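You operate a simulated robot arm through the tools that you are given. There is no shell and no other tool.

The job below is to be done with a simulated robot arm. You get a single attempt, and the scene is never put back.

TASK
Slide the big rotor home, lock the slide and tighten the bolt.
Fine: it only goes on with the blue knob at KEY UP.

The check looks at the end state, three seconds after you hand in, the way a careful person would. Anything else that was tipped, shoved, dropped, spilled or broken makes it a failure.

THE ROBOT
A 6-joint arm with a two-finger parallel gripper, fixed in place. Base frame: the origin is on the floor under the middle of its stand, x ahead of it, y to its left, z up. Lengths are in m, angles in degrees, forces in N, time in s.
With the tool pointing down near the work surface it reaches from about 0.26 to 0.68 m from the base axis. Its first joint turns from -66.0 to 66.0 degrees. Payload 2.9 kg.
Tool frame: the origin (TCP) lies between the finger pads and is the grasp point; the fingertips stand 0.03 m ahead of it; z points along the fingers, y is the line along which they close. The gripper opens to 0.11 m. The fingers are 0.02 m wide and 0.01 m thick; the gripper's body (0.048 by 0.112 m) begins 0.055 m behind the TCP.
Orientation is told as [roll, pitch, yaw] about the base's x, y, z axes, in that order, counted from this pose: with the fingers straight down and closing along the base's y, the tool's x points along the base's -x, its y along +y and its z along -z.

THE INTERFACE
- The arm moves only by the tool play_rows. Its argument "series" is a list of rows, each an object (a shift or turn left out is 0, a gripper value left out holds the last) with "xyz": the shift along the tool's x, y, z in m, a list of three; "angular": the turn, a rotation vector about the tool's x, y, z in degrees, a list of three; "jaw": the gripper command, from -1 (shut) to 1 (fully open), values between in proportion. In form: [{"xyz": [dx, dy, dz], "angular": [wx, wy, wz], "jaw": jaw}, ...]. A call has 1 to 20 rows; each row shifts and turns the commanded pose from where the row before left it, along the tool's axes as they then stand. Rows are played at 5 a second. More than 0.05 m and 8.6 degrees between two rows, or a gripper value outside its range, and nothing of the call is played. A pose out of reach is approached as far as the arm can. The call stops where the force on the tool passes 90 N (or 10 N more than at its start, if that is more) or the arm is blocked; 0.2 s more then pass. Each finger travels about 0.108 m/s and halts on what it meets, pressing with about 43 N; the grip force reading is that of the motor and also rises with nothing between the fingers. The clock runs only during rows and for 0.2 s after the last one: add rows that do not move to give the fingers time. The reply holds the time, the measured pose of the TCP, the force on the tool along the base axes, the opening and the grip force, in the units named above and with some noise, with the torque about the TCP (base axes, N m) and any sound that the robot's microphone picked up.
- Cameras (640 x 400 px; columns grow to the right, rows downward): "scene" is fixed at [0.088, 0.4367, 1.3858]; the picture's right is [-0.79, -0.61, 0.00], its down [-0.29, 0.37, -0.88] and it looks along [0.54, -0.70, -0.47] (base axes); focal length 250 px, centre (320, 200). "wrist" rides on the gripper at [0.072, 0.017, -0.103] in the tool frame; the picture's right is [-0.23, 0.97, 0.00], its down [-0.76, -0.18, -0.62] and it looks along [-0.61, -0.14, 0.78] (tool axes); focal length 222 px, centre (320, 200). There is no depth. A picture from a camera that has moved, and an enlarged one, comes with that camera's place and axes in the base frame and with its lens. The place of the scene camera against the robot may be out by one fixed shift of up to 0.018 m in any direction.
- capture(camera): a new picture of that camera. No time passes.
- inspect(camera, box): a new picture of the part [left, top, right, bottom] of that camera's present view, enlarged. No time passes.
- job_done(): hands the job in; it is judged then, once.

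Nothing tells you positions but the pictures and the camera data. Unless the task says otherwise, let go and move clear before handing in.

The tools are called after "Call:" by a JSON object that holds its "fn" and its "kwargs". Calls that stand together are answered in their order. play_rows: Moves the arm, as the interface text tells. Its arguments: {"type":"object","properties":{"series":{"type":"array","items":{"type":"object","properties":{"xyz":{"type":"array","items":{"type":"number"}},"angular":{"type":"array","items":{"type":"number"}},"jaw":{"type":"number"}}}}},"required":["series"]} The other tools are called the same way: capture (camera) takes a picture; inspect (camera, box) takes an enlarged picture of a part of a camera's view; job_done () hands the job in.

At the start:

```text
time: 0.0
tool_pos: [0.3147, -0.0427, 1.3354]
ee_rot: [0.0, 0.0, 0.0]
contact_force: [-0.6, -0.6, 0.4]
moment: [0.0, 0.07, 0.01]
width: 0.1097
grip_force: 0.2
```

scene: 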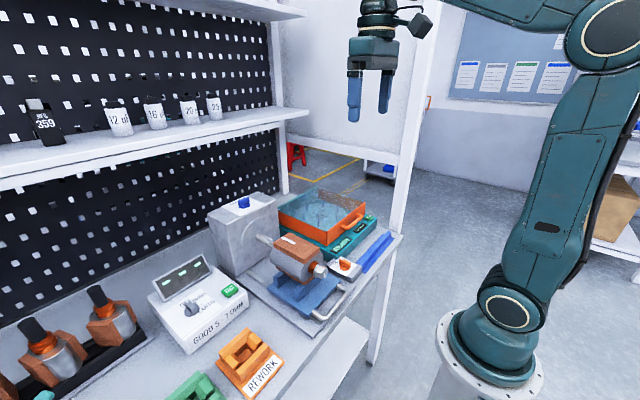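
wrist: 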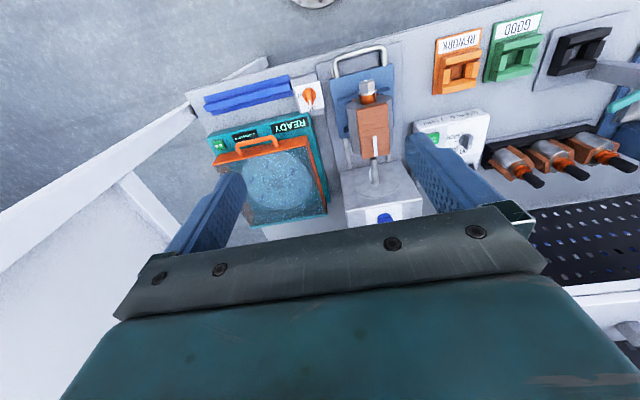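

I see a workbench with a grey motor housing (blue knob on top), a rotor with a wooden/copper block on a blue slide, a bolt, an orange switch/lever, and other stations. I'll enlarge the pictures before moving.

Call:
{"fn": "inspect", "kwargs": {"camera": "scene", "box": [200, 180, 410, 330]}}

Call:
{"fn": "inspect", "kwargs": {"camera": "wrist", "box": [280, 30, 500, 240]}}

Call:
{"fn": "inspect", "kwargs": {"camera": "scene", "box": [130, 240, 300, 400]}}

```text
2.67 times, centred on (305, 255) of scene
camera zoom: at [0.088, 0.4367, 1.3858], right [-0.79, -0.61, 0.0], down [-0.29, 0.37, -0.88], along [0.54, -0.7, -0.47], focal length 667 px, centre (360, 53)
```

zoom: 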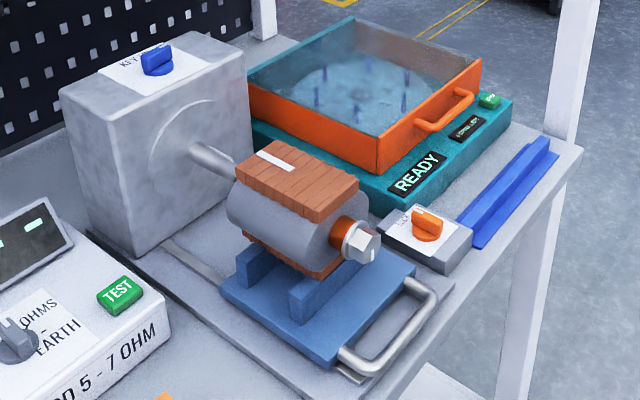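

```text
1.90 times, centred on (390, 135) of wrist
camera zoom: at [0.2417, -0.0271, 1.4397], right [0.23, 0.97, 0.0], down [0.76, -0.18, 0.62], along [0.61, -0.14, -0.78], focal length 423 px, centre (187, 324)
```

zoom: 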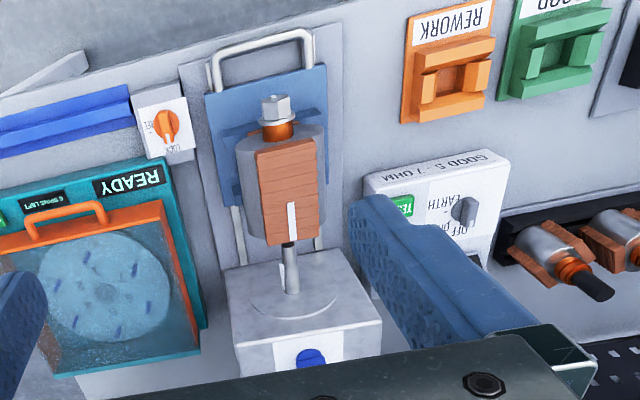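

```text
2.50 times, centred on (215, 320) of scene
camera zoom: at [0.088, 0.4367, 1.3858], right [-0.79, -0.61, 0.0], down [-0.29, 0.37, -0.88], along [0.54, -0.7, -0.47], focal length 625 px, centre (582, -100)
```

zoom: 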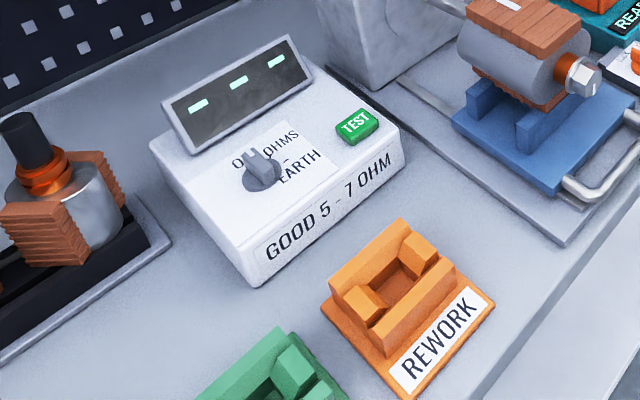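

The slide runs along x towards the housing, with the bolt facing the robot. I'll read the labels on the blue and orange knobs next.

Call:
{"fn": "inspect", "kwargs": {"camera": "scene", "box": [220, 185, 290, 225]}}

Call:
{"fn": "inspect", "kwargs": {"camera": "scene", "box": [300, 240, 380, 290]}}

Call:
{"fn": "inspect", "kwargs": {"camera": "wrist", "box": [280, 60, 360, 130]}}

Call:
{"fn": "inspect", "kwargs": {"camera": "wrist", "box": [320, 60, 440, 240]}}

```text
9.14 times, centred on (255, 205) of scene
camera zoom: at [0.088, 0.4367, 1.3858], right [-0.79, -0.61, 0.0], down [-0.29, 0.37, -0.88], along [0.54, -0.7, -0.47], focal length 2286 px, centre (914, 154)
```

zoom: 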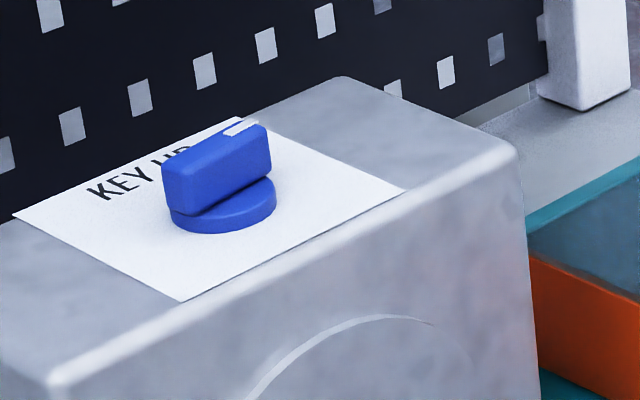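

```text
8.00 times, centred on (340, 265) of scene
camera zoom: at [0.088, 0.4367, 1.3858], right [-0.79, -0.61, 0.0], down [-0.29, 0.37, -0.88], along [0.54, -0.7, -0.47], focal length 2000 px, centre (160, -320)
```

zoom: 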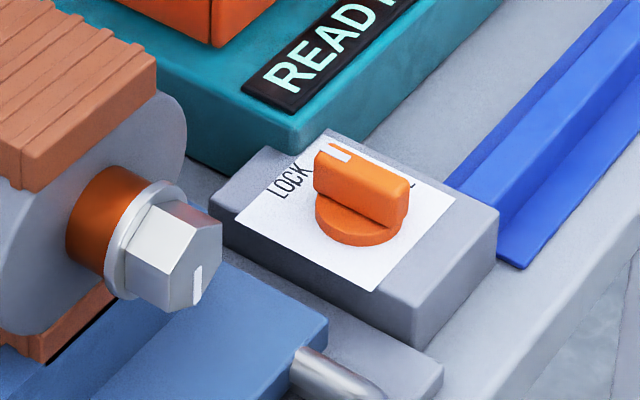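

```text
5.71 times, centred on (320, 95) of wrist
camera zoom: at [0.2417, -0.0271, 1.4397], right [0.23, 0.97, 0.0], down [0.76, -0.18, 0.62], along [0.61, -0.14, -0.78], focal length 1269 px, centre (320, 800)
```

zoom: 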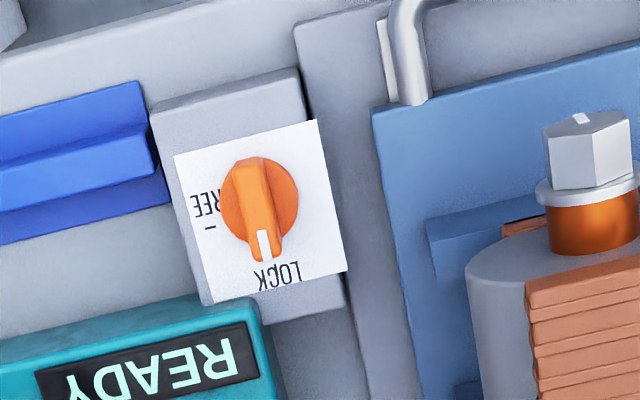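

```text
2.22 times, centred on (380, 150) of wrist
camera zoom: at [0.2417, -0.0271, 1.4397], right [0.23, 0.97, 0.0], down [0.76, -0.18, 0.62], along [0.61, -0.14, -0.78], focal length 494 px, centre (187, 311)
```

zoom: 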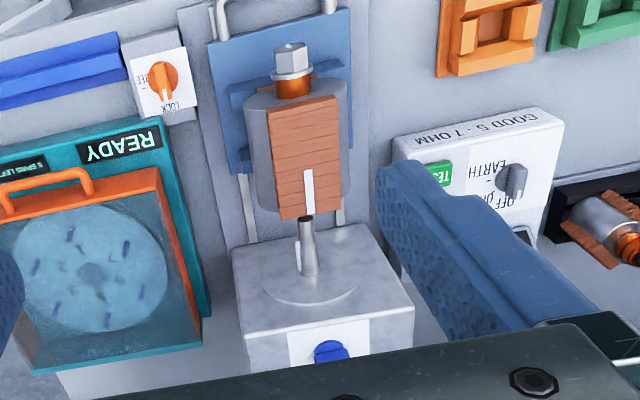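

The orange knob reads LOCK now (the other position is FREE), and the shaft key isn't up yet. I'll move the wrist camera above the slide and housing for a closer look at the blue knob's label.

Call:
{"fn": "play_rows", "kwargs": {"series": [{"xyz": [-0.02, 0.009, 0.0], "jaw": 0.5}, {"xyz": [-0.02, 0.009, 0.01]}, {"xyz": [-0.02, 0.009, 0.01]}, {"xyz": [-0.02, 0.009, 0.01]}, {"xyz": [-0.02, 0.009, 0.01]}, {"xyz": [-0.02, 0.009, 0.01]}, {"xyz": [-0.02, 0.009, 0.01]}, {"xyz": [-0.02, 0.009, 0.01]}, {"xyz": [-0.02, 0.009, 0.01]}, {"xyz": [-0.02, 0.009, 0.01]}]}}

```text
time: 2.2
tool_pos: [0.5163, 0.0445, 1.2482]
ee_rot: [0.0, -0.2, 0.0]
contact_force: [-0.1, -0.8, -0.4]
moment: [0.0, -0.01, -0.03]
width: 0.0825
grip_force: 0.2
```

Call:
{"fn": "capture", "kwargs": {"camera": "wrist"}}

Call:
{"fn": "capture", "kwargs": {"camera": "scene"}}

```text
taken
camera wrist: at [0.4442, 0.0625, 1.3518], right [0.23, 0.97, 0.0], down [0.76, -0.18, 0.62], along [0.61, -0.14, -0.78], focal length 222 px, centre (320, 200)
```

wrist: 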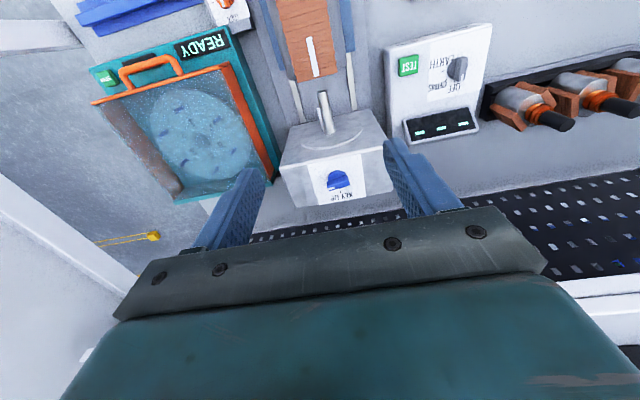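

```text
taken
```

scene: 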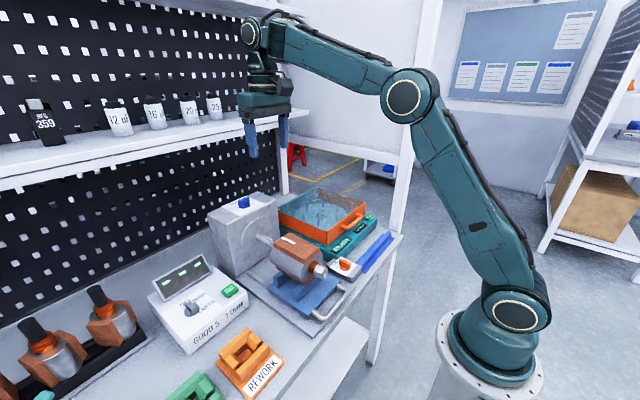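

Call:
{"fn": "inspect", "kwargs": {"camera": "wrist", "box": [290, 80, 390, 210]}}

Call:
{"fn": "inspect", "kwargs": {"camera": "wrist", "box": [310, 150, 370, 205]}}

Call:
{"fn": "inspect", "kwargs": {"camera": "wrist", "box": [200, 0, 380, 110]}}

```text
3.08 times, centred on (340, 145) of wrist
camera zoom: at [0.4442, 0.0625, 1.3518], right [0.23, 0.97, 0.0], down [0.76, -0.18, 0.62], along [0.61, -0.14, -0.78], focal length 684 px, centre (258, 369)
```

zoom: 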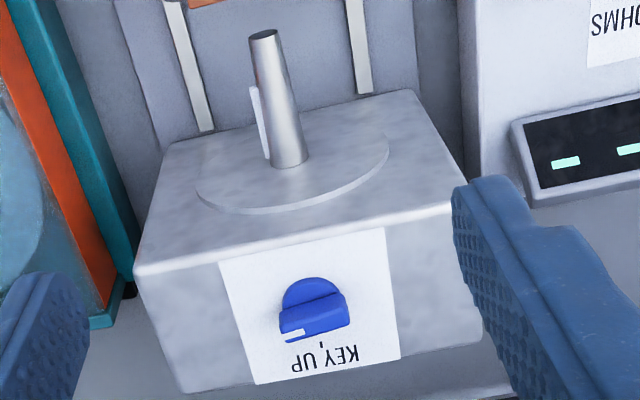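

```text
7.27 times, centred on (340, 178) of wrist
camera zoom: at [0.4442, 0.0625, 1.3518], right [0.23, 0.97, 0.0], down [0.76, -0.18, 0.62], along [0.61, -0.14, -0.78], focal length 1615 px, centre (174, 364)
```

zoom: 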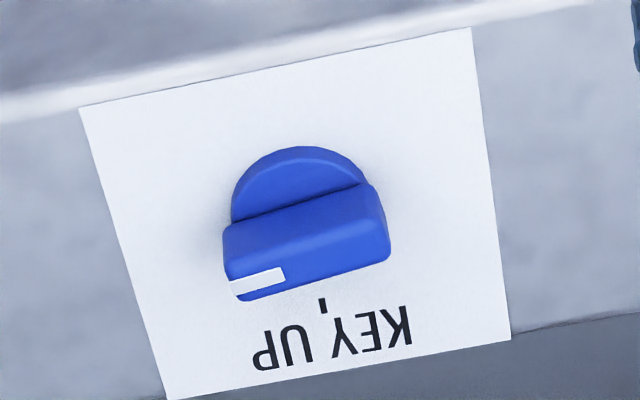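

```text
3.56 times, centred on (290, 55) of wrist
camera zoom: at [0.4442, 0.0625, 1.3518], right [0.23, 0.97, 0.0], down [0.76, -0.18, 0.62], along [0.61, -0.14, -0.78], focal length 790 px, centre (427, 716)
```

zoom: 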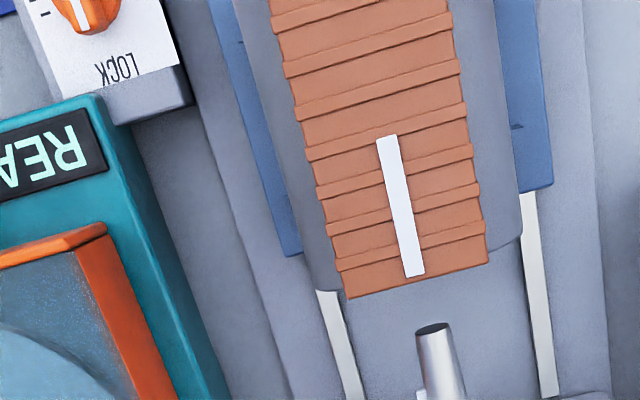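

Blue knob: the bar's white pointer is on the −y side, and the KEY UP tick is on the far (+x) side, so it needs a quarter turn counter-clockwise. I'll check clearance to the shelf behind before approaching.

Call:
{"fn": "inspect", "kwargs": {"camera": "wrist", "box": [480, 180, 640, 350]}}

Call:
{"fn": "inspect", "kwargs": {"camera": "scene", "box": [200, 60, 340, 220]}}

Call:
{"fn": "inspect", "kwargs": {"camera": "wrist", "box": [0, 180, 300, 400]}}

```text
2.35 times, centred on (560, 265) of wrist
camera zoom: at [0.4442, 0.0625, 1.3518], right [0.23, 0.97, 0.0], down [0.76, -0.18, 0.62], along [0.61, -0.14, -0.78], focal length 523 px, centre (-245, 47)
```

zoom: 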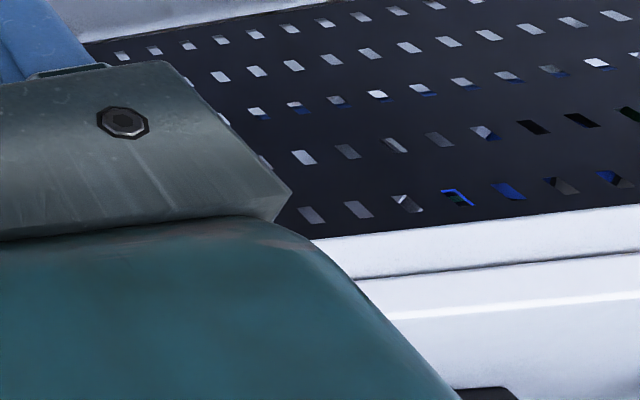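

```text
2.50 times, centred on (270, 140) of scene
camera zoom: at [0.088, 0.4367, 1.3858], right [-0.79, -0.61, 0.0], down [-0.29, 0.37, -0.88], along [0.54, -0.7, -0.47], focal length 625 px, centre (445, 350)
```

zoom: 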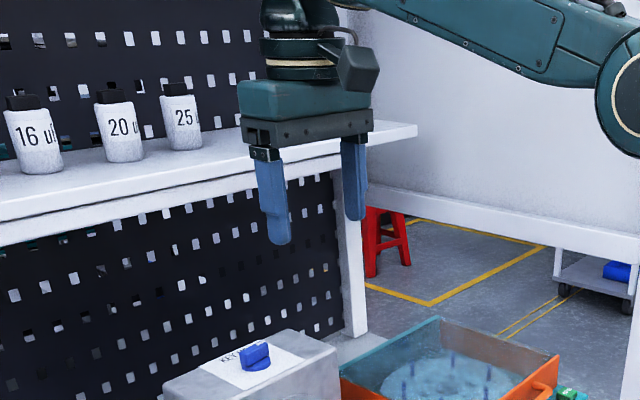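

```text
1.82 times, centred on (150, 290) of wrist
camera zoom: at [0.4442, 0.0625, 1.3518], right [0.23, 0.97, 0.0], down [0.76, -0.18, 0.62], along [0.61, -0.14, -0.78], focal length 404 px, centre (629, 36)
```

zoom: 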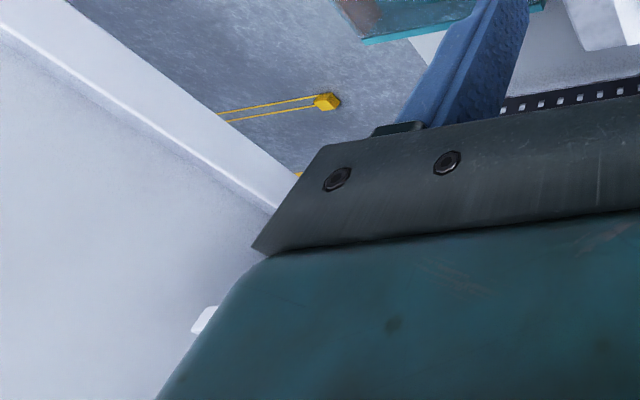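

The housing is squared to the base axes and the shelf edge is at x≈0.8, so there's room for a downward grasp. I'll turn the hand to yaw −90 up here so its fingers can straddle the blue bar.

Call:
{"fn": "play_rows", "kwargs": {"series": [{"angular": [0, 0, 7.5]}, {"angular": [0, 0, 7.5]}, {"angular": [0, 0, 7.5]}, {"angular": [0, 0, 7.5]}, {"angular": [0, 0, 7.5]}, {"angular": [0, 0, 7.5]}, {"angular": [0, 0, 7.5]}, {"angular": [0, 0, 7.5]}, {"angular": [0, 0, 7.5]}, {"angular": [0, 0, 7.5]}, {"angular": [0, 0, 7.5]}, {"angular": [0, 0, 7.5]}]}}

```text
time: 4.8
tool_pos: [0.5141, 0.0467, 1.246]
ee_rot: [0.1, 0.0, -90.1]
contact_force: [-1.0, 0.3, 0.0]
moment: [-0.02, -0.01, 0.02]
width: 0.0825
grip_force: 0.1
```

Call:
{"fn": "play_rows", "kwargs": {"series": [{"xyz": [0, 0.025, 0.015]}, {"xyz": [0, 0.025, 0.015]}, {"xyz": [0, 0.025, 0.015]}, {"xyz": [0, 0.025, 0.015]}, {"xyz": [0, 0.02, 0.015]}, {"xyz": [0, 0.02, 0.015]}, {}]}}

Call:
{"fn": "capture", "kwargs": {"camera": "wrist"}}

Call:
{"fn": "capture", "kwargs": {"camera": "scene"}}

```text
time: 6.4
tool_pos: [0.6199, 0.0444, 1.1414]
ee_rot: [0.0, -0.1, -90.0]
contact_force: [-0.4, 0.3, 0.3]
moment: [0.0, -0.03, -0.01]
width: 0.0825
grip_force: 0.1
out of reach, approached as far as the arm can: row 4, 5, 6
```

```text
taken
camera wrist: at [0.6368, 0.1169, 1.2448], right [0.97, -0.23, 0.0], down [-0.18, -0.76, 0.62], along [-0.14, -0.61, -0.78], focal length 222 px, centre (320, 200)
```

wrist: 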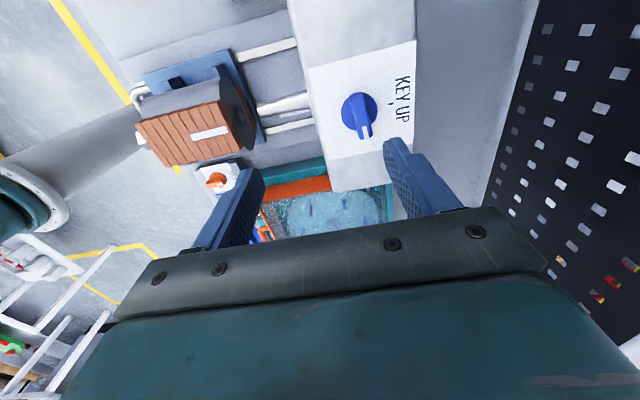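

```text
taken
```

scene: 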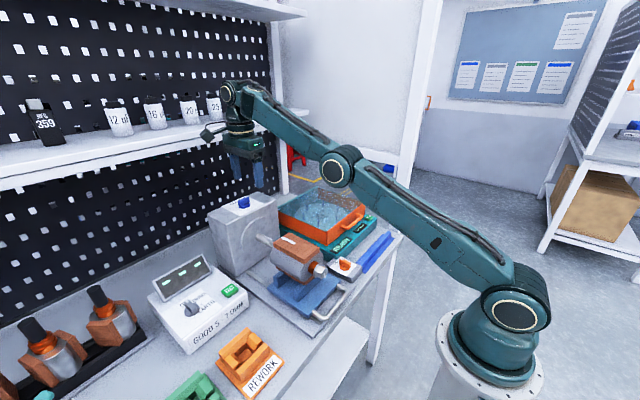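

Call:
{"fn": "inspect", "kwargs": {"camera": "wrist", "box": [300, 50, 420, 170]}}

Call:
{"fn": "inspect", "kwargs": {"camera": "scene", "box": [200, 70, 340, 230]}}

```text
3.33 times, centred on (360, 110) of wrist
camera zoom: at [0.6368, 0.1169, 1.2448], right [0.97, -0.23, 0.0], down [-0.18, -0.76, 0.62], along [-0.14, -0.61, -0.78], focal length 740 px, centre (187, 500)
```

zoom: 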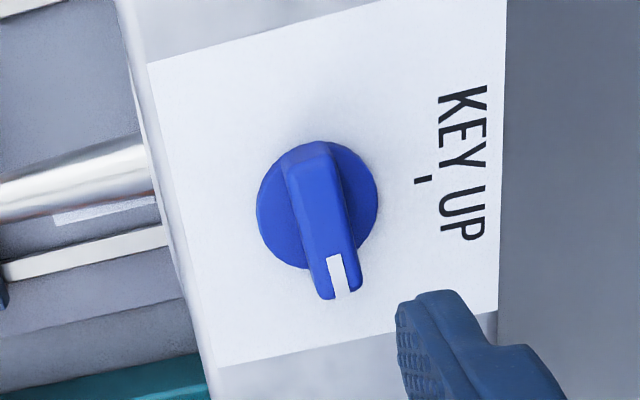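

```text
2.50 times, centred on (270, 150) of scene
camera zoom: at [0.088, 0.4367, 1.3858], right [-0.79, -0.61, 0.0], down [-0.29, 0.37, -0.88], along [0.54, -0.7, -0.47], focal length 625 px, centre (445, 325)
```

zoom: 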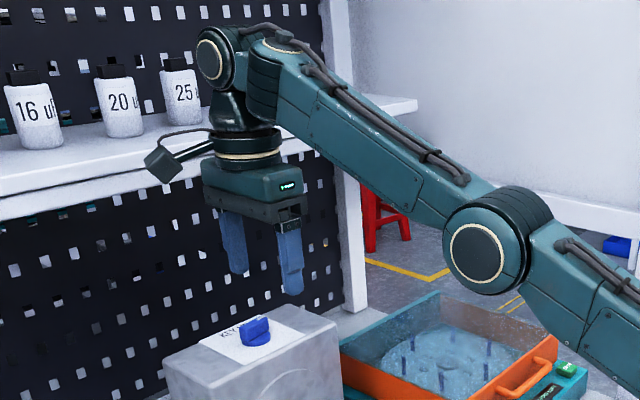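

The knob's bar top comes out near [0.658, 0.046, 1.047]. I hit the reach limit at this height, so I'll go lower, which should allow more forward reach.

Call:
{"fn": "play_rows", "kwargs": {"series": [{"xyz": [0, 0, 0.01]}, {"xyz": [0, 0, 0.01]}, {"xyz": [0, 0, 0.01]}, {}]}}

```text
time: 7.4
tool_pos: [0.6215, 0.046, 1.1119]
ee_rot: [0.1, 0.0, -90.0]
contact_force: [-0.5, 0.1, -0.3]
moment: [-0.01, -0.01, -0.02]
width: 0.0824
grip_force: 0.1
```

Call:
{"fn": "play_rows", "kwargs": {"series": [{"xyz": [0, 0.01, 0.0]}, {"xyz": [0, 0.01, 0]}, {"xyz": [0, 0.01, 0]}, {"xyz": [0, 0.005, 0]}, {}]}}

```text
time: 8.6
tool_pos: [0.6336, 0.0454, 1.1084]
ee_rot: [0.1, 0.0, -89.9]
contact_force: [0.1, -1.3, 1.4]
moment: [0.01, -0.02, 0.0]
width: 0.0827
grip_force: 0.0
out of reach, approached as far as the arm can: row 2, 3, 4
```

I have x=0.634 at this height and the knob centre is near [0.658, 0.045]. A small forward tilt of 6° gains the missing reach while keeping the pads nearly parallel to the bar.

Call:
{"fn": "play_rows", "kwargs": {"series": [{"angular": [-6, 0, 0], "jaw": 0.1}, {"xyz": [0, 0.0114, 0.0088]}, {"xyz": [0, 0.0114, 0.0087]}, {}, {}]}}

Call:
{"fn": "capture", "kwargs": {"camera": "wrist"}}

Call:
{"fn": "inspect", "kwargs": {"camera": "scene", "box": [200, 90, 340, 230]}}

```text
time: 9.8
tool_pos: [0.6596, 0.0421, 1.093]
ee_rot: [6.1, -0.1, -90.0]
contact_force: [-0.1, 0.8, -0.6]
moment: [-0.02, -0.01, 0.0]
width: 0.0608
grip_force: 0.0
```

```text
taken
camera wrist: at [0.6643, 0.1143, 1.1977], right [0.97, -0.23, 0.1], down [-0.24, -0.76, 0.6], along [-0.06, -0.61, -0.79], focal length 222 px, centre (320, 200)
```

wrist: 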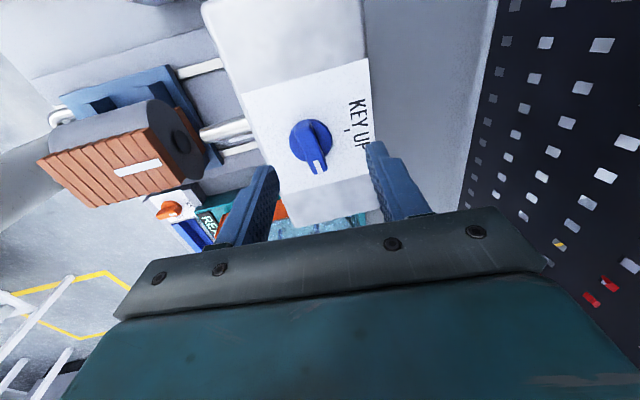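

```text
2.86 times, centred on (270, 160) of scene
camera zoom: at [0.088, 0.4367, 1.3858], right [-0.79, -0.61, 0.0], down [-0.29, 0.37, -0.88], along [0.54, -0.7, -0.47], focal length 714 px, centre (463, 314)
```

zoom: 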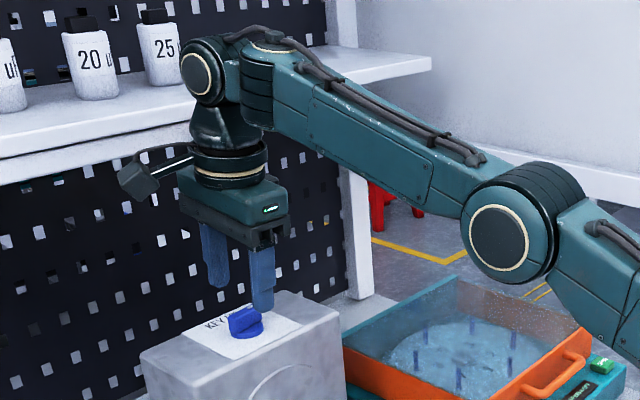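

The fingers straddle the blue bar (knob at about [0.658, 0.045]). I'll lower the fingertips around it.

Call:
{"fn": "play_rows", "kwargs": {"series": [{"xyz": [0.0016, -0.0035, 0.011]}, {"xyz": [0.0016, -0.0035, 0.011]}, {"xyz": [0, 0, 0.0105]}, {}]}}

Call:
{"fn": "capture", "kwargs": {"camera": "wrist"}}

Call:
{"fn": "inspect", "kwargs": {"camera": "scene", "box": [210, 130, 290, 220]}}

```text
time: 10.8
tool_pos: [0.6554, 0.047, 1.0609]
ee_rot: [6.1, 0.1, -90.0]
contact_force: [0.2, 0.3, -0.3]
moment: [0.03, 0.0, -0.02]
width: 0.0605
grip_force: 0.1
```

```text
taken
camera wrist: at [0.6607, 0.1188, 1.1665], right [0.97, -0.23, 0.1], down [-0.24, -0.76, 0.6], along [-0.06, -0.61, -0.79], focal length 222 px, centre (320, 200)
```

wrist: 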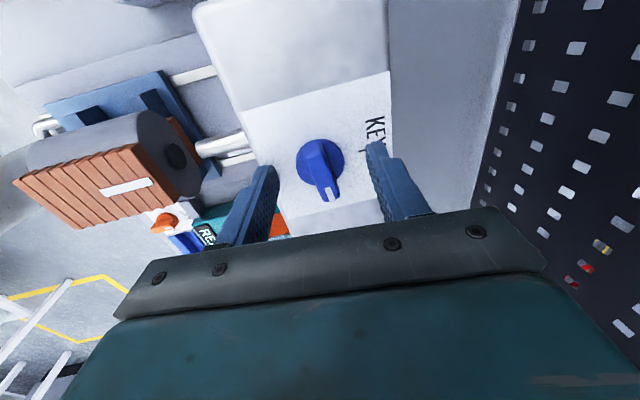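

```text
4.44 times, centred on (250, 175) of scene
camera zoom: at [0.088, 0.4367, 1.3858], right [-0.79, -0.61, 0.0], down [-0.29, 0.37, -0.88], along [0.54, -0.7, -0.47], focal length 1111 px, centre (631, 311)
```

zoom: 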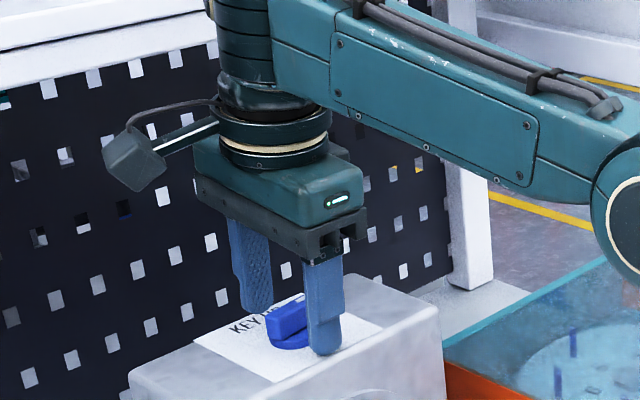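

The fingertips are centred on the knob. I'll close on the bar.

Call:
{"fn": "play_rows", "kwargs": {"series": [{"jaw": -1}, {}, {}]}}

Call:
{"fn": "capture", "kwargs": {"camera": "wrist"}}

```text
time: 11.6
tool_pos: [0.6514, 0.0466, 1.0604]
ee_rot: [5.4, 0.3, -89.9]
contact_force: [-46.2, -6.4, 0.8]
moment: [-0.21, 1.83, -0.15]
width: 0.0251
grip_force: 44.7
```

```text
taken
camera wrist: at [0.6586, 0.1186, 1.1664], right [0.97, -0.23, 0.09], down [-0.24, -0.77, 0.6], along [-0.07, -0.6, -0.8], focal length 222 px, centre (320, 200)
```

wrist: 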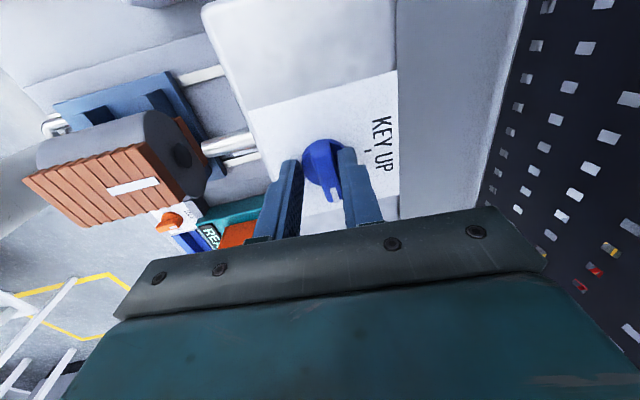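

The −x finger caught the round base of the knob because the tips were slightly too low. I'll open, rise 7 mm and grip the bar alone.

Call:
{"fn": "play_rows", "kwargs": {"series": [{"jaw": 0.0}, {}, {"xyz": [0, 0.001, -0.007]}, {}]}}

Call:
{"fn": "inspect", "kwargs": {"camera": "wrist", "box": [240, 100, 420, 230]}}

Call:
{"fn": "inspect", "kwargs": {"camera": "scene", "box": [230, 170, 280, 215]}}

```text
time: 12.6
tool_pos: [0.6547, 0.0473, 1.0679]
ee_rot: [6.1, 0.0, -90.0]
contact_force: [0.1, -0.6, 0.0]
moment: [0.03, -0.03, 0.0]
width: 0.0551
grip_force: 0.1
```

```text
3.08 times, centred on (330, 165) of wrist
camera zoom: at [0.6607, 0.1187, 1.1733], right [0.97, -0.23, 0.1], down [-0.24, -0.76, 0.6], along [-0.06, -0.61, -0.79], focal length 684 px, centre (289, 308)
```

zoom: 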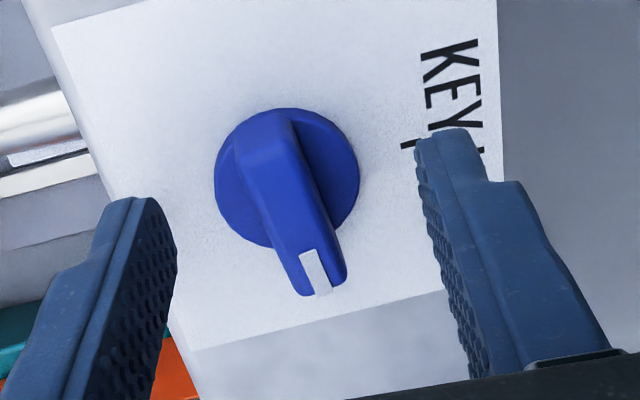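

```text
8.89 times, centred on (255, 192) of scene
camera zoom: at [0.088, 0.4367, 1.3858], right [-0.79, -0.61, 0.0], down [-0.29, 0.37, -0.88], along [0.54, -0.7, -0.47], focal length 2223 px, centre (898, 267)
```

zoom: 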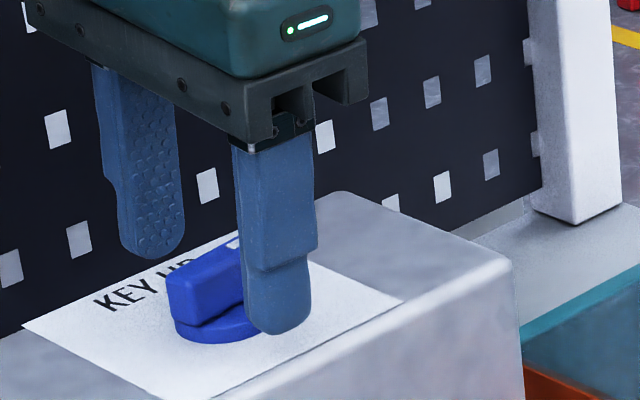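

Call:
{"fn": "play_rows", "kwargs": {"series": [{"jaw": -0.7}, {"jaw": -1}, {}]}}

Call:
{"fn": "inspect", "kwargs": {"camera": "wrist", "box": [240, 100, 420, 230]}}

```text
time: 13.4
tool_pos: [0.6541, 0.0479, 1.0691]
ee_rot: [6.2, 0.0, -90.0]
contact_force: [10.3, -0.3, 1.5]
moment: [-0.23, 0.26, 0.05]
width: 0.014
grip_force: 44.9
```

```text
3.08 times, centred on (330, 165) of wrist
camera zoom: at [0.6609, 0.1188, 1.1734], right [0.97, -0.23, 0.11], down [-0.24, -0.76, 0.6], along [-0.06, -0.61, -0.79], focal length 684 px, centre (289, 308)
```

zoom: 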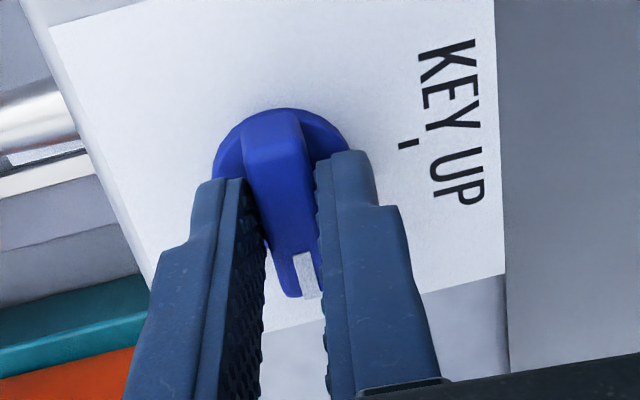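

Gripped cleanly on the bar (14 mm, low side load). I'll turn it counter-clockwise in stages.

Call:
{"fn": "play_rows", "kwargs": {"series": [{"xyz": [-0.001, 0, 0], "angular": [0, 0, -5]}, {"xyz": [-0.001, 0, 0], "angular": [0, 0, -5]}, {"angular": [0, 0, -5]}, {"angular": [0, 0, -5]}, {"angular": [0, 0, -5]}, {"angular": [0, 0, -5]}]}}

Call:
{"fn": "inspect", "kwargs": {"camera": "wrist", "box": [220, 80, 420, 230]}}

```text
time: 14.8
tool_pos: [0.6547, 0.0451, 1.0688]
ee_rot: [5.3, -3.0, -59.9]
contact_force: [15.7, 22.3, 8.4]
moment: [1.42, 0.66, 0.12]
width: 0.0136
grip_force: 44.9
```

```text
2.67 times, centred on (320, 155) of wrist
camera zoom: at [0.6217, 0.1164, 1.1696], right [0.95, 0.29, 0.1], down [0.16, -0.75, 0.64], along [0.27, -0.59, -0.76], focal length 592 px, centre (320, 320)
```

zoom: 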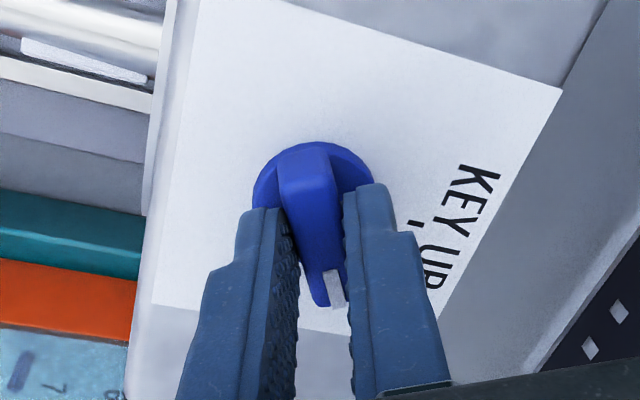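

The knob and shaft key are turning with the hand. I'll continue.

Call:
{"fn": "play_rows", "kwargs": {"series": [{"angular": [0, 0, -5]}, {"angular": [0, 0, -5]}, {"angular": [0, 0, -5]}, {"angular": [0, 0, -5]}, {"angular": [0, 0, -5]}, {"angular": [0, 0, -5]}]}}

Call:
{"fn": "inspect", "kwargs": {"camera": "wrist", "box": [220, 80, 420, 230]}}

```text
time: 16.2
tool_pos: [0.6545, 0.0467, 1.0683]
ee_rot: [3.2, -5.2, -29.9]
contact_force: [-0.6, 18.0, 13.9]
moment: [0.59, 1.26, 0.07]
width: 0.0133
grip_force: 44.6
```

```text
2.67 times, centred on (320, 155) of wrist
camera zoom: at [0.5894, 0.0952, 1.1658], right [0.68, 0.73, 0.07], down [0.5, -0.53, 0.68], along [0.54, -0.42, -0.73], focal length 592 px, centre (320, 320)
```

zoom: 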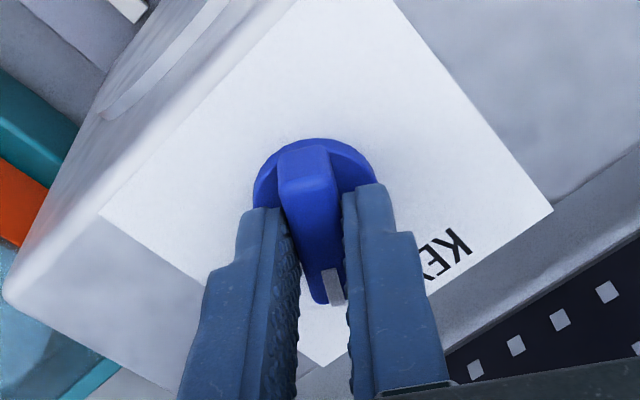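

Call:
{"fn": "play_rows", "kwargs": {"series": [{"angular": [0, 0, -5]}, {"angular": [0, 0, -5]}, {"angular": [0, 0, -5]}, {"angular": [0, 0, -5]}, {"angular": [0, 0, -5]}, {"angular": [0, 0, -5]}, {}]}}

Call:
{"fn": "inspect", "kwargs": {"camera": "wrist", "box": [220, 60, 420, 230]}}

Call:
{"fn": "inspect", "kwargs": {"camera": "scene", "box": [210, 170, 310, 250]}}

```text
time: 17.8
tool_pos: [0.6538, 0.0446, 1.0692]
ee_rot: [0.1, -6.2, 0.1]
contact_force: [-3.7, 12.5, 14.9]
moment: [0.27, -0.61, 0.02]
width: 0.0129
grip_force: 45.0
```

```text
2.35 times, centred on (320, 145) of wrist
camera zoom: at [0.5714, 0.061, 1.1635], right [0.22, 0.97, 0.02], down [0.69, -0.18, 0.7], along [0.69, -0.14, -0.71], focal length 523 px, centre (320, 329)
```

zoom: 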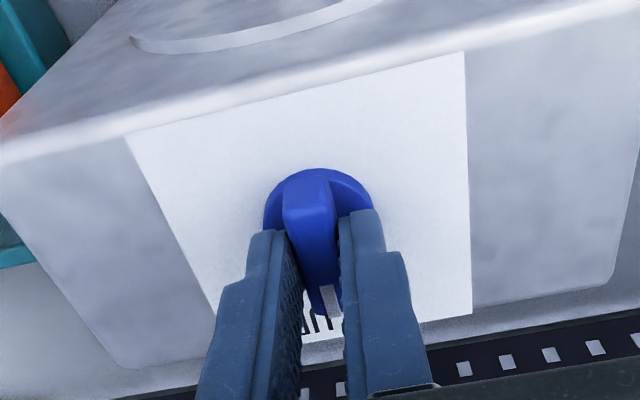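

```text
5.00 times, centred on (260, 210) of scene
camera zoom: at [0.0875, 0.437, 1.3857], right [-0.79, -0.61, 0.0], down [-0.29, 0.37, -0.88], along [0.54, -0.7, -0.47], focal length 1250 px, centre (620, 150)
```

zoom: 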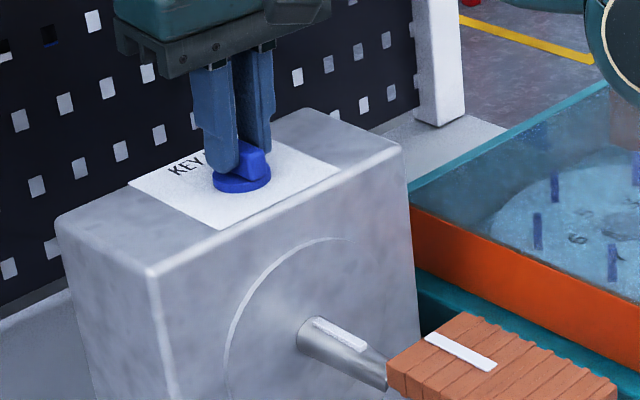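

The key now appears on top of the shaft. I'll let go, rise straight up and check the pointer against the tick.

Call:
{"fn": "play_rows", "kwargs": {"series": [{"jaw": -0.3}, {"jaw": 0.0}, {}, {"xyz": [0.001, 0, -0.02]}, {"xyz": [0.002, 0, -0.02]}, {"xyz": [0.002, 0, -0.02]}, {}]}}

Call:
{"fn": "capture", "kwargs": {"camera": "wrist"}}

Call:
{"fn": "inspect", "kwargs": {"camera": "wrist", "box": [260, 90, 400, 210]}}

Call:
{"fn": "inspect", "kwargs": {"camera": "scene", "box": [220, 180, 300, 250]}}

```text
time: 19.4
tool_pos: [0.6462, 0.0455, 1.123]
ee_rot: [0.0, -6.1, 0.0]
contact_force: [0.1, -0.8, 0.3]
moment: [0.01, 0.03, 0.0]
width: 0.0551
grip_force: 0.0
out of reach, approached as far as the arm can: row 5
```

```text
taken
camera wrist: at [0.5624, 0.0628, 1.2187], right [0.23, 0.97, 0.02], down [0.69, -0.18, 0.7], along [0.69, -0.14, -0.71], focal length 222 px, centre (320, 200)
```

wrist: 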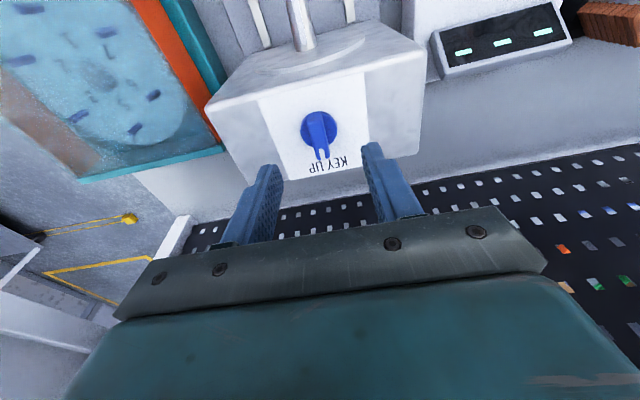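

```text
3.33 times, centred on (330, 150) of wrist
camera zoom: at [0.5624, 0.0628, 1.2187], right [0.23, 0.97, 0.02], down [0.69, -0.18, 0.7], along [0.69, -0.14, -0.71], focal length 740 px, centre (287, 367)
```

zoom: 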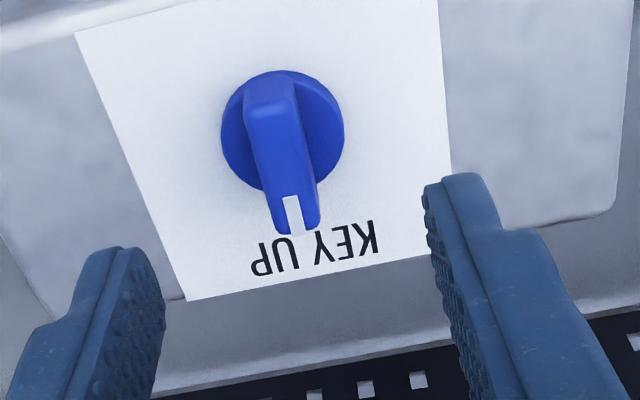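

```text
5.71 times, centred on (260, 215) of scene
camera zoom: at [0.088, 0.4367, 1.3858], right [-0.79, -0.61, 0.0], down [-0.29, 0.37, -0.88], along [0.54, -0.7, -0.47], focal length 1429 px, centre (663, 114)
```

zoom: 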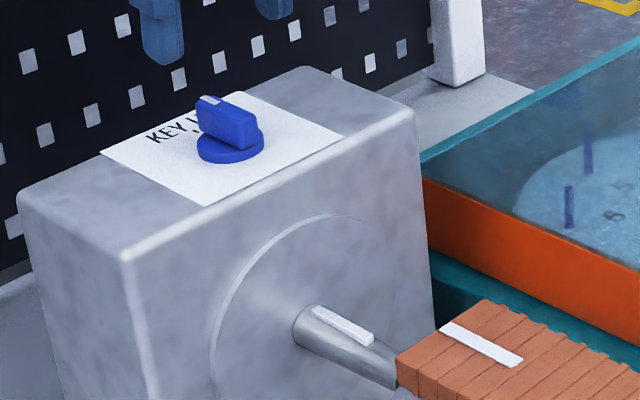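

Call:
{"fn": "inspect", "kwargs": {"camera": "wrist", "box": [260, 0, 360, 80]}}

Call:
{"fn": "inspect", "kwargs": {"camera": "wrist", "box": [295, 105, 355, 180]}}

Call:
{"fn": "inspect", "kwargs": {"camera": "scene", "box": [255, 225, 315, 275]}}

```text
5.00 times, centred on (310, 40) of wrist
camera zoom: at [0.5624, 0.0628, 1.2187], right [0.23, 0.97, 0.02], down [0.69, -0.18, 0.7], along [0.69, -0.14, -0.71], focal length 1111 px, centre (370, 1000)
```

zoom: 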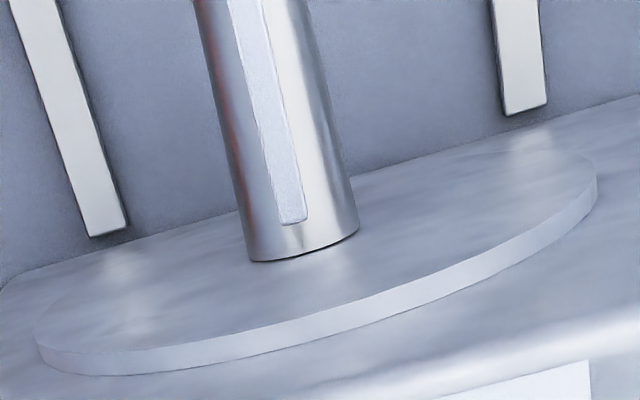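

```text
5.33 times, centred on (325, 142) of wrist
camera zoom: at [0.5624, 0.0628, 1.2187], right [0.23, 0.97, 0.02], down [0.69, -0.18, 0.7], along [0.69, -0.14, -0.71], focal length 1185 px, centre (293, 507)
```

zoom: 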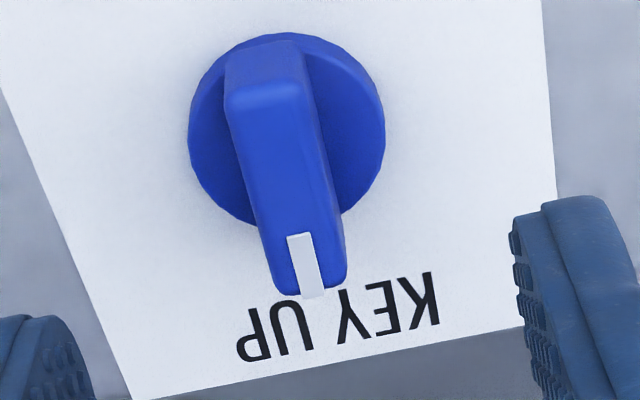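

```text
8.00 times, centred on (285, 250) of scene
camera zoom: at [0.088, 0.4367, 1.3858], right [-0.79, -0.61, 0.0], down [-0.29, 0.37, -0.88], along [0.54, -0.7, -0.47], focal length 2000 px, centre (600, -200)
```

zoom: 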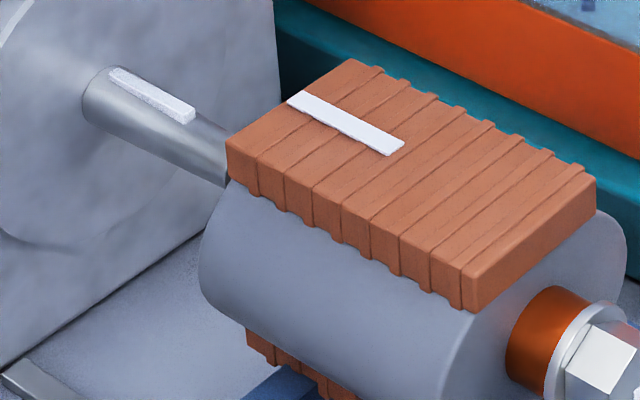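

The key is up and the pointer sits over the KEY UP tick. Next is the orange slide lock: I'll untilt, back off and move above it (about [0.38, −0.087]).

Call:
{"fn": "play_rows", "kwargs": {"series": [{"xyz": [0.02, 0, 0], "angular": [0, 6.1, 0]}, {"xyz": [0.0246, -0.0132, 0.01]}, {"xyz": [0.0246, -0.0132, 0.01]}, {"xyz": [0.0246, -0.0132, 0.01]}, {"xyz": [0.0246, -0.0132, 0.01]}, {"xyz": [0.0246, -0.0132, 0.01]}, {"xyz": [0.0246, -0.0132, 0.01]}, {"xyz": [0.0246, -0.0132, 0.01]}, {"xyz": [0.0246, -0.0132, 0.01]}, {"xyz": [0.0246, -0.0132, 0.01]}, {"xyz": [0.0246, -0.0132, 0.01]}, {}]}}

Call:
{"fn": "capture", "kwargs": {"camera": "wrist"}}

Call:
{"fn": "capture", "kwargs": {"camera": "scene"}}

```text
time: 22.0
tool_pos: [0.3771, -0.0884, 1.0176]
ee_rot: [-0.1, 0.0, -0.1]
contact_force: [0.5, -0.6, 0.3]
moment: [-0.01, 0.0, 0.03]
width: 0.055
grip_force: 0.0
```

```text
taken
camera wrist: at [0.3052, -0.0723, 1.122], right [0.23, 0.97, 0.0], down [0.76, -0.18, 0.62], along [0.61, -0.14, -0.78], focal length 222 px, centre (320, 200)
```

wrist: 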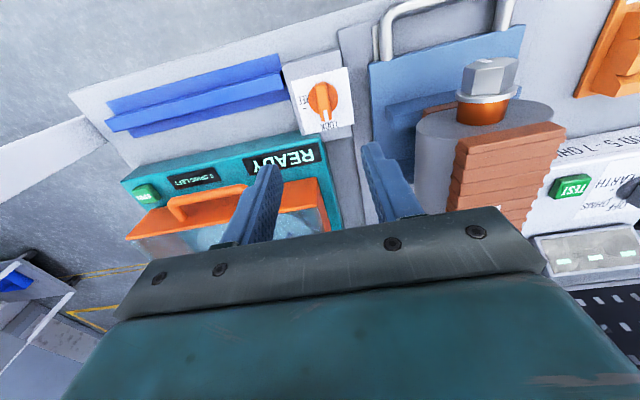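

```text
taken
```

scene: 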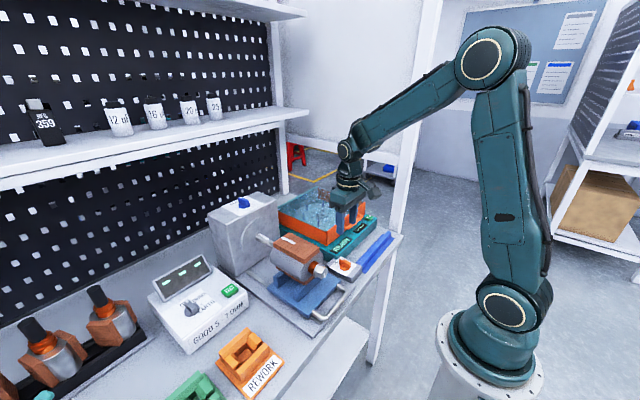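

Call:
{"fn": "inspect", "kwargs": {"camera": "wrist", "box": [270, 50, 380, 150]}}

Call:
{"fn": "inspect", "kwargs": {"camera": "wrist", "box": [340, 0, 570, 160]}}

```text
4.00 times, centred on (325, 100) of wrist
camera zoom: at [0.3052, -0.0723, 1.122], right [0.23, 0.97, 0.0], down [0.76, -0.18, 0.62], along [0.61, -0.14, -0.78], focal length 888 px, centre (300, 600)
```

zoom: 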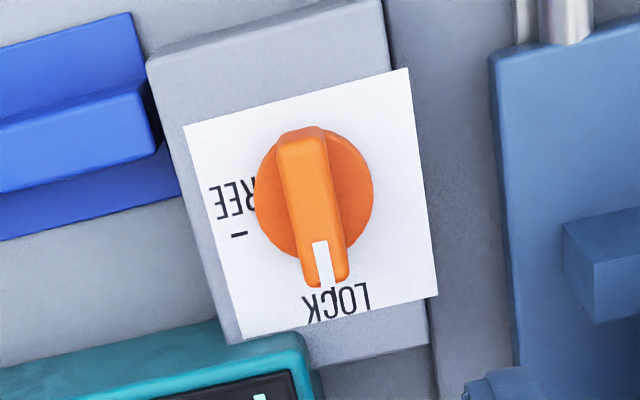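

```text
2.50 times, centred on (455, 80) of wrist
camera zoom: at [0.3052, -0.0723, 1.122], right [0.23, 0.97, 0.0], down [0.76, -0.18, 0.62], along [0.61, -0.14, -0.78], focal length 555 px, centre (-18, 500)
```

zoom: 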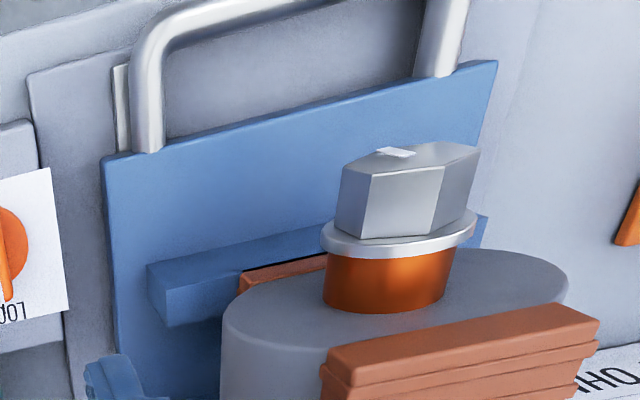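

Call:
{"fn": "play_rows", "kwargs": {"series": [{"xyz": [-0.001, 0.001, 0.025]}, {"xyz": [-0.001, 0.001, 0.025]}, {"xyz": [0, 0.001, 0.025]}, {"xyz": [0, 0, 0.025]}, {}]}}

Call:
{"fn": "capture", "kwargs": {"camera": "wrist"}}

Call:
{"fn": "inspect", "kwargs": {"camera": "wrist", "box": [260, 70, 400, 190]}}

Call:
{"fn": "inspect", "kwargs": {"camera": "scene", "box": [290, 200, 400, 290]}}

```text
time: 23.2
tool_pos: [0.38, -0.0817, 0.9187]
ee_rot: [-0.1, 0.0, 0.1]
contact_force: [0.0, 0.0, 0.5]
moment: [0.03, 0.02, -0.06]
width: 0.0551
grip_force: 0.0
```

```text
taken
camera wrist: at [0.3072, -0.0668, 1.0229], right [0.23, 0.97, 0.0], down [0.76, -0.18, 0.62], along [0.61, -0.14, -0.78], focal length 222 px, centre (320, 200)
```

wrist: 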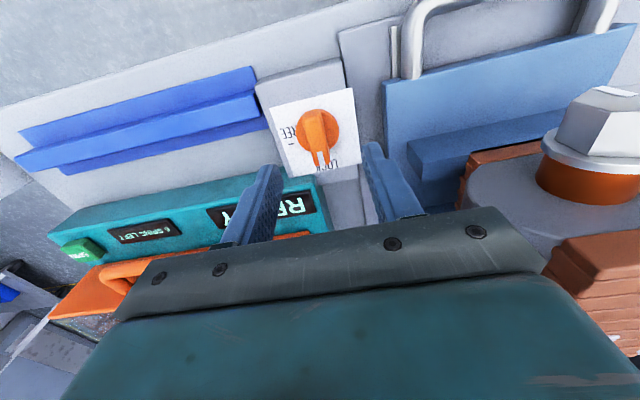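

```text
3.33 times, centred on (330, 130) of wrist
camera zoom: at [0.3072, -0.0668, 1.0229], right [0.23, 0.97, 0.0], down [0.76, -0.18, 0.62], along [0.61, -0.14, -0.78], focal length 740 px, centre (287, 433)
```

zoom: 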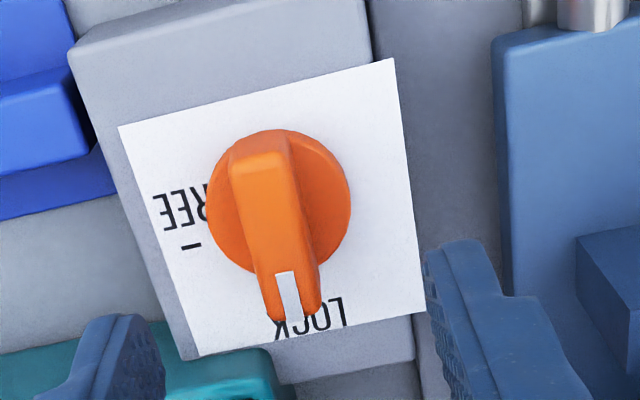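

```text
4.44 times, centred on (345, 245) of scene
camera zoom: at [0.088, 0.4367, 1.3858], right [-0.79, -0.61, 0.0], down [-0.29, 0.37, -0.88], along [0.54, -0.7, -0.47], focal length 1111 px, centre (209, 0)
```

zoom: 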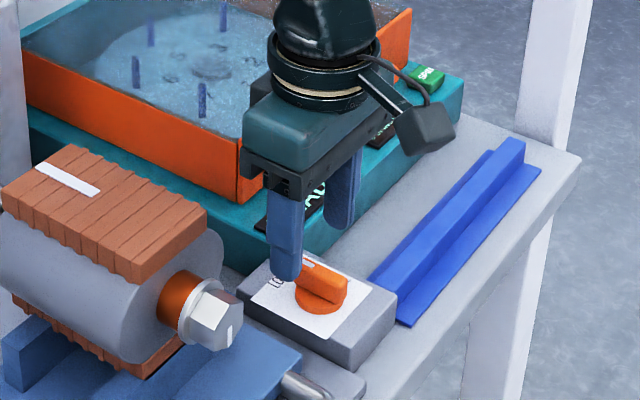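

The orange knob's centre is around [0.373, −0.084], top near z≈0.86, with its bar along x. I'll descend part way and check again.

Call:
{"fn": "play_rows", "kwargs": {"series": [{"xyz": [0.006, -0.002, 0.012]}, {"xyz": [0, 0, 0.012]}, {}]}}

Call:
{"fn": "capture", "kwargs": {"camera": "wrist"}}

Call:
{"fn": "inspect", "kwargs": {"camera": "wrist", "box": [240, 90, 400, 220]}}

Call:
{"fn": "inspect", "kwargs": {"camera": "scene", "box": [310, 230, 380, 290]}}

```text
time: 24.0
tool_pos: [0.3738, -0.0849, 0.896]
ee_rot: [0.0, 0.0, 0.1]
contact_force: [-1.0, 0.1, 0.5]
moment: [0.0, -0.02, 0.03]
width: 0.0548
grip_force: 0.1
```

```text
taken
camera wrist: at [0.3016, -0.0689, 0.9985], right [0.23, 0.97, 0.0], down [0.76, -0.18, 0.62], along [0.61, -0.14, -0.78], focal length 222 px, centre (320, 200)
```

wrist: 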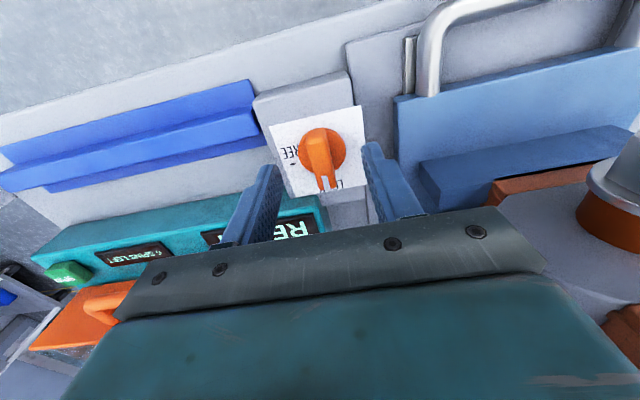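

```text
3.08 times, centred on (320, 155) of wrist
camera zoom: at [0.3016, -0.0689, 0.9985], right [0.23, 0.97, 0.0], down [0.76, -0.18, 0.62], along [0.61, -0.14, -0.78], focal length 684 px, centre (320, 338)
```

zoom: 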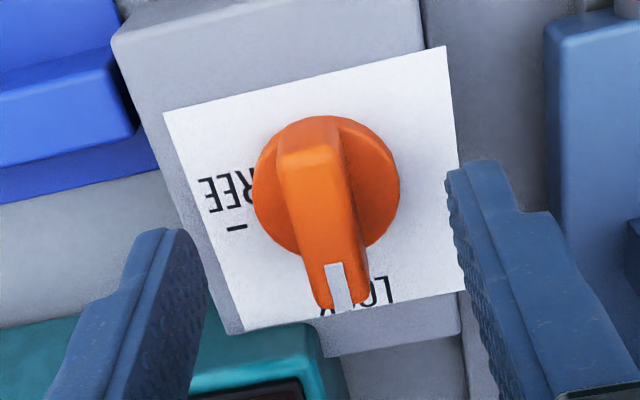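

```text
6.67 times, centred on (345, 260) of scene
camera zoom: at [0.088, 0.4367, 1.3858], right [-0.79, -0.61, 0.0], down [-0.29, 0.37, -0.88], along [0.54, -0.7, -0.47], focal length 1667 px, centre (153, -200)
```

zoom: 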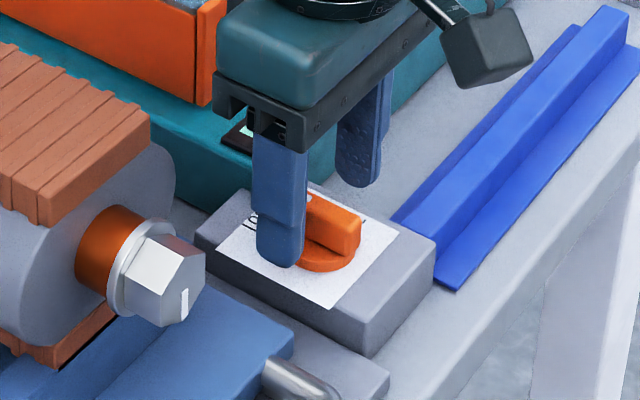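

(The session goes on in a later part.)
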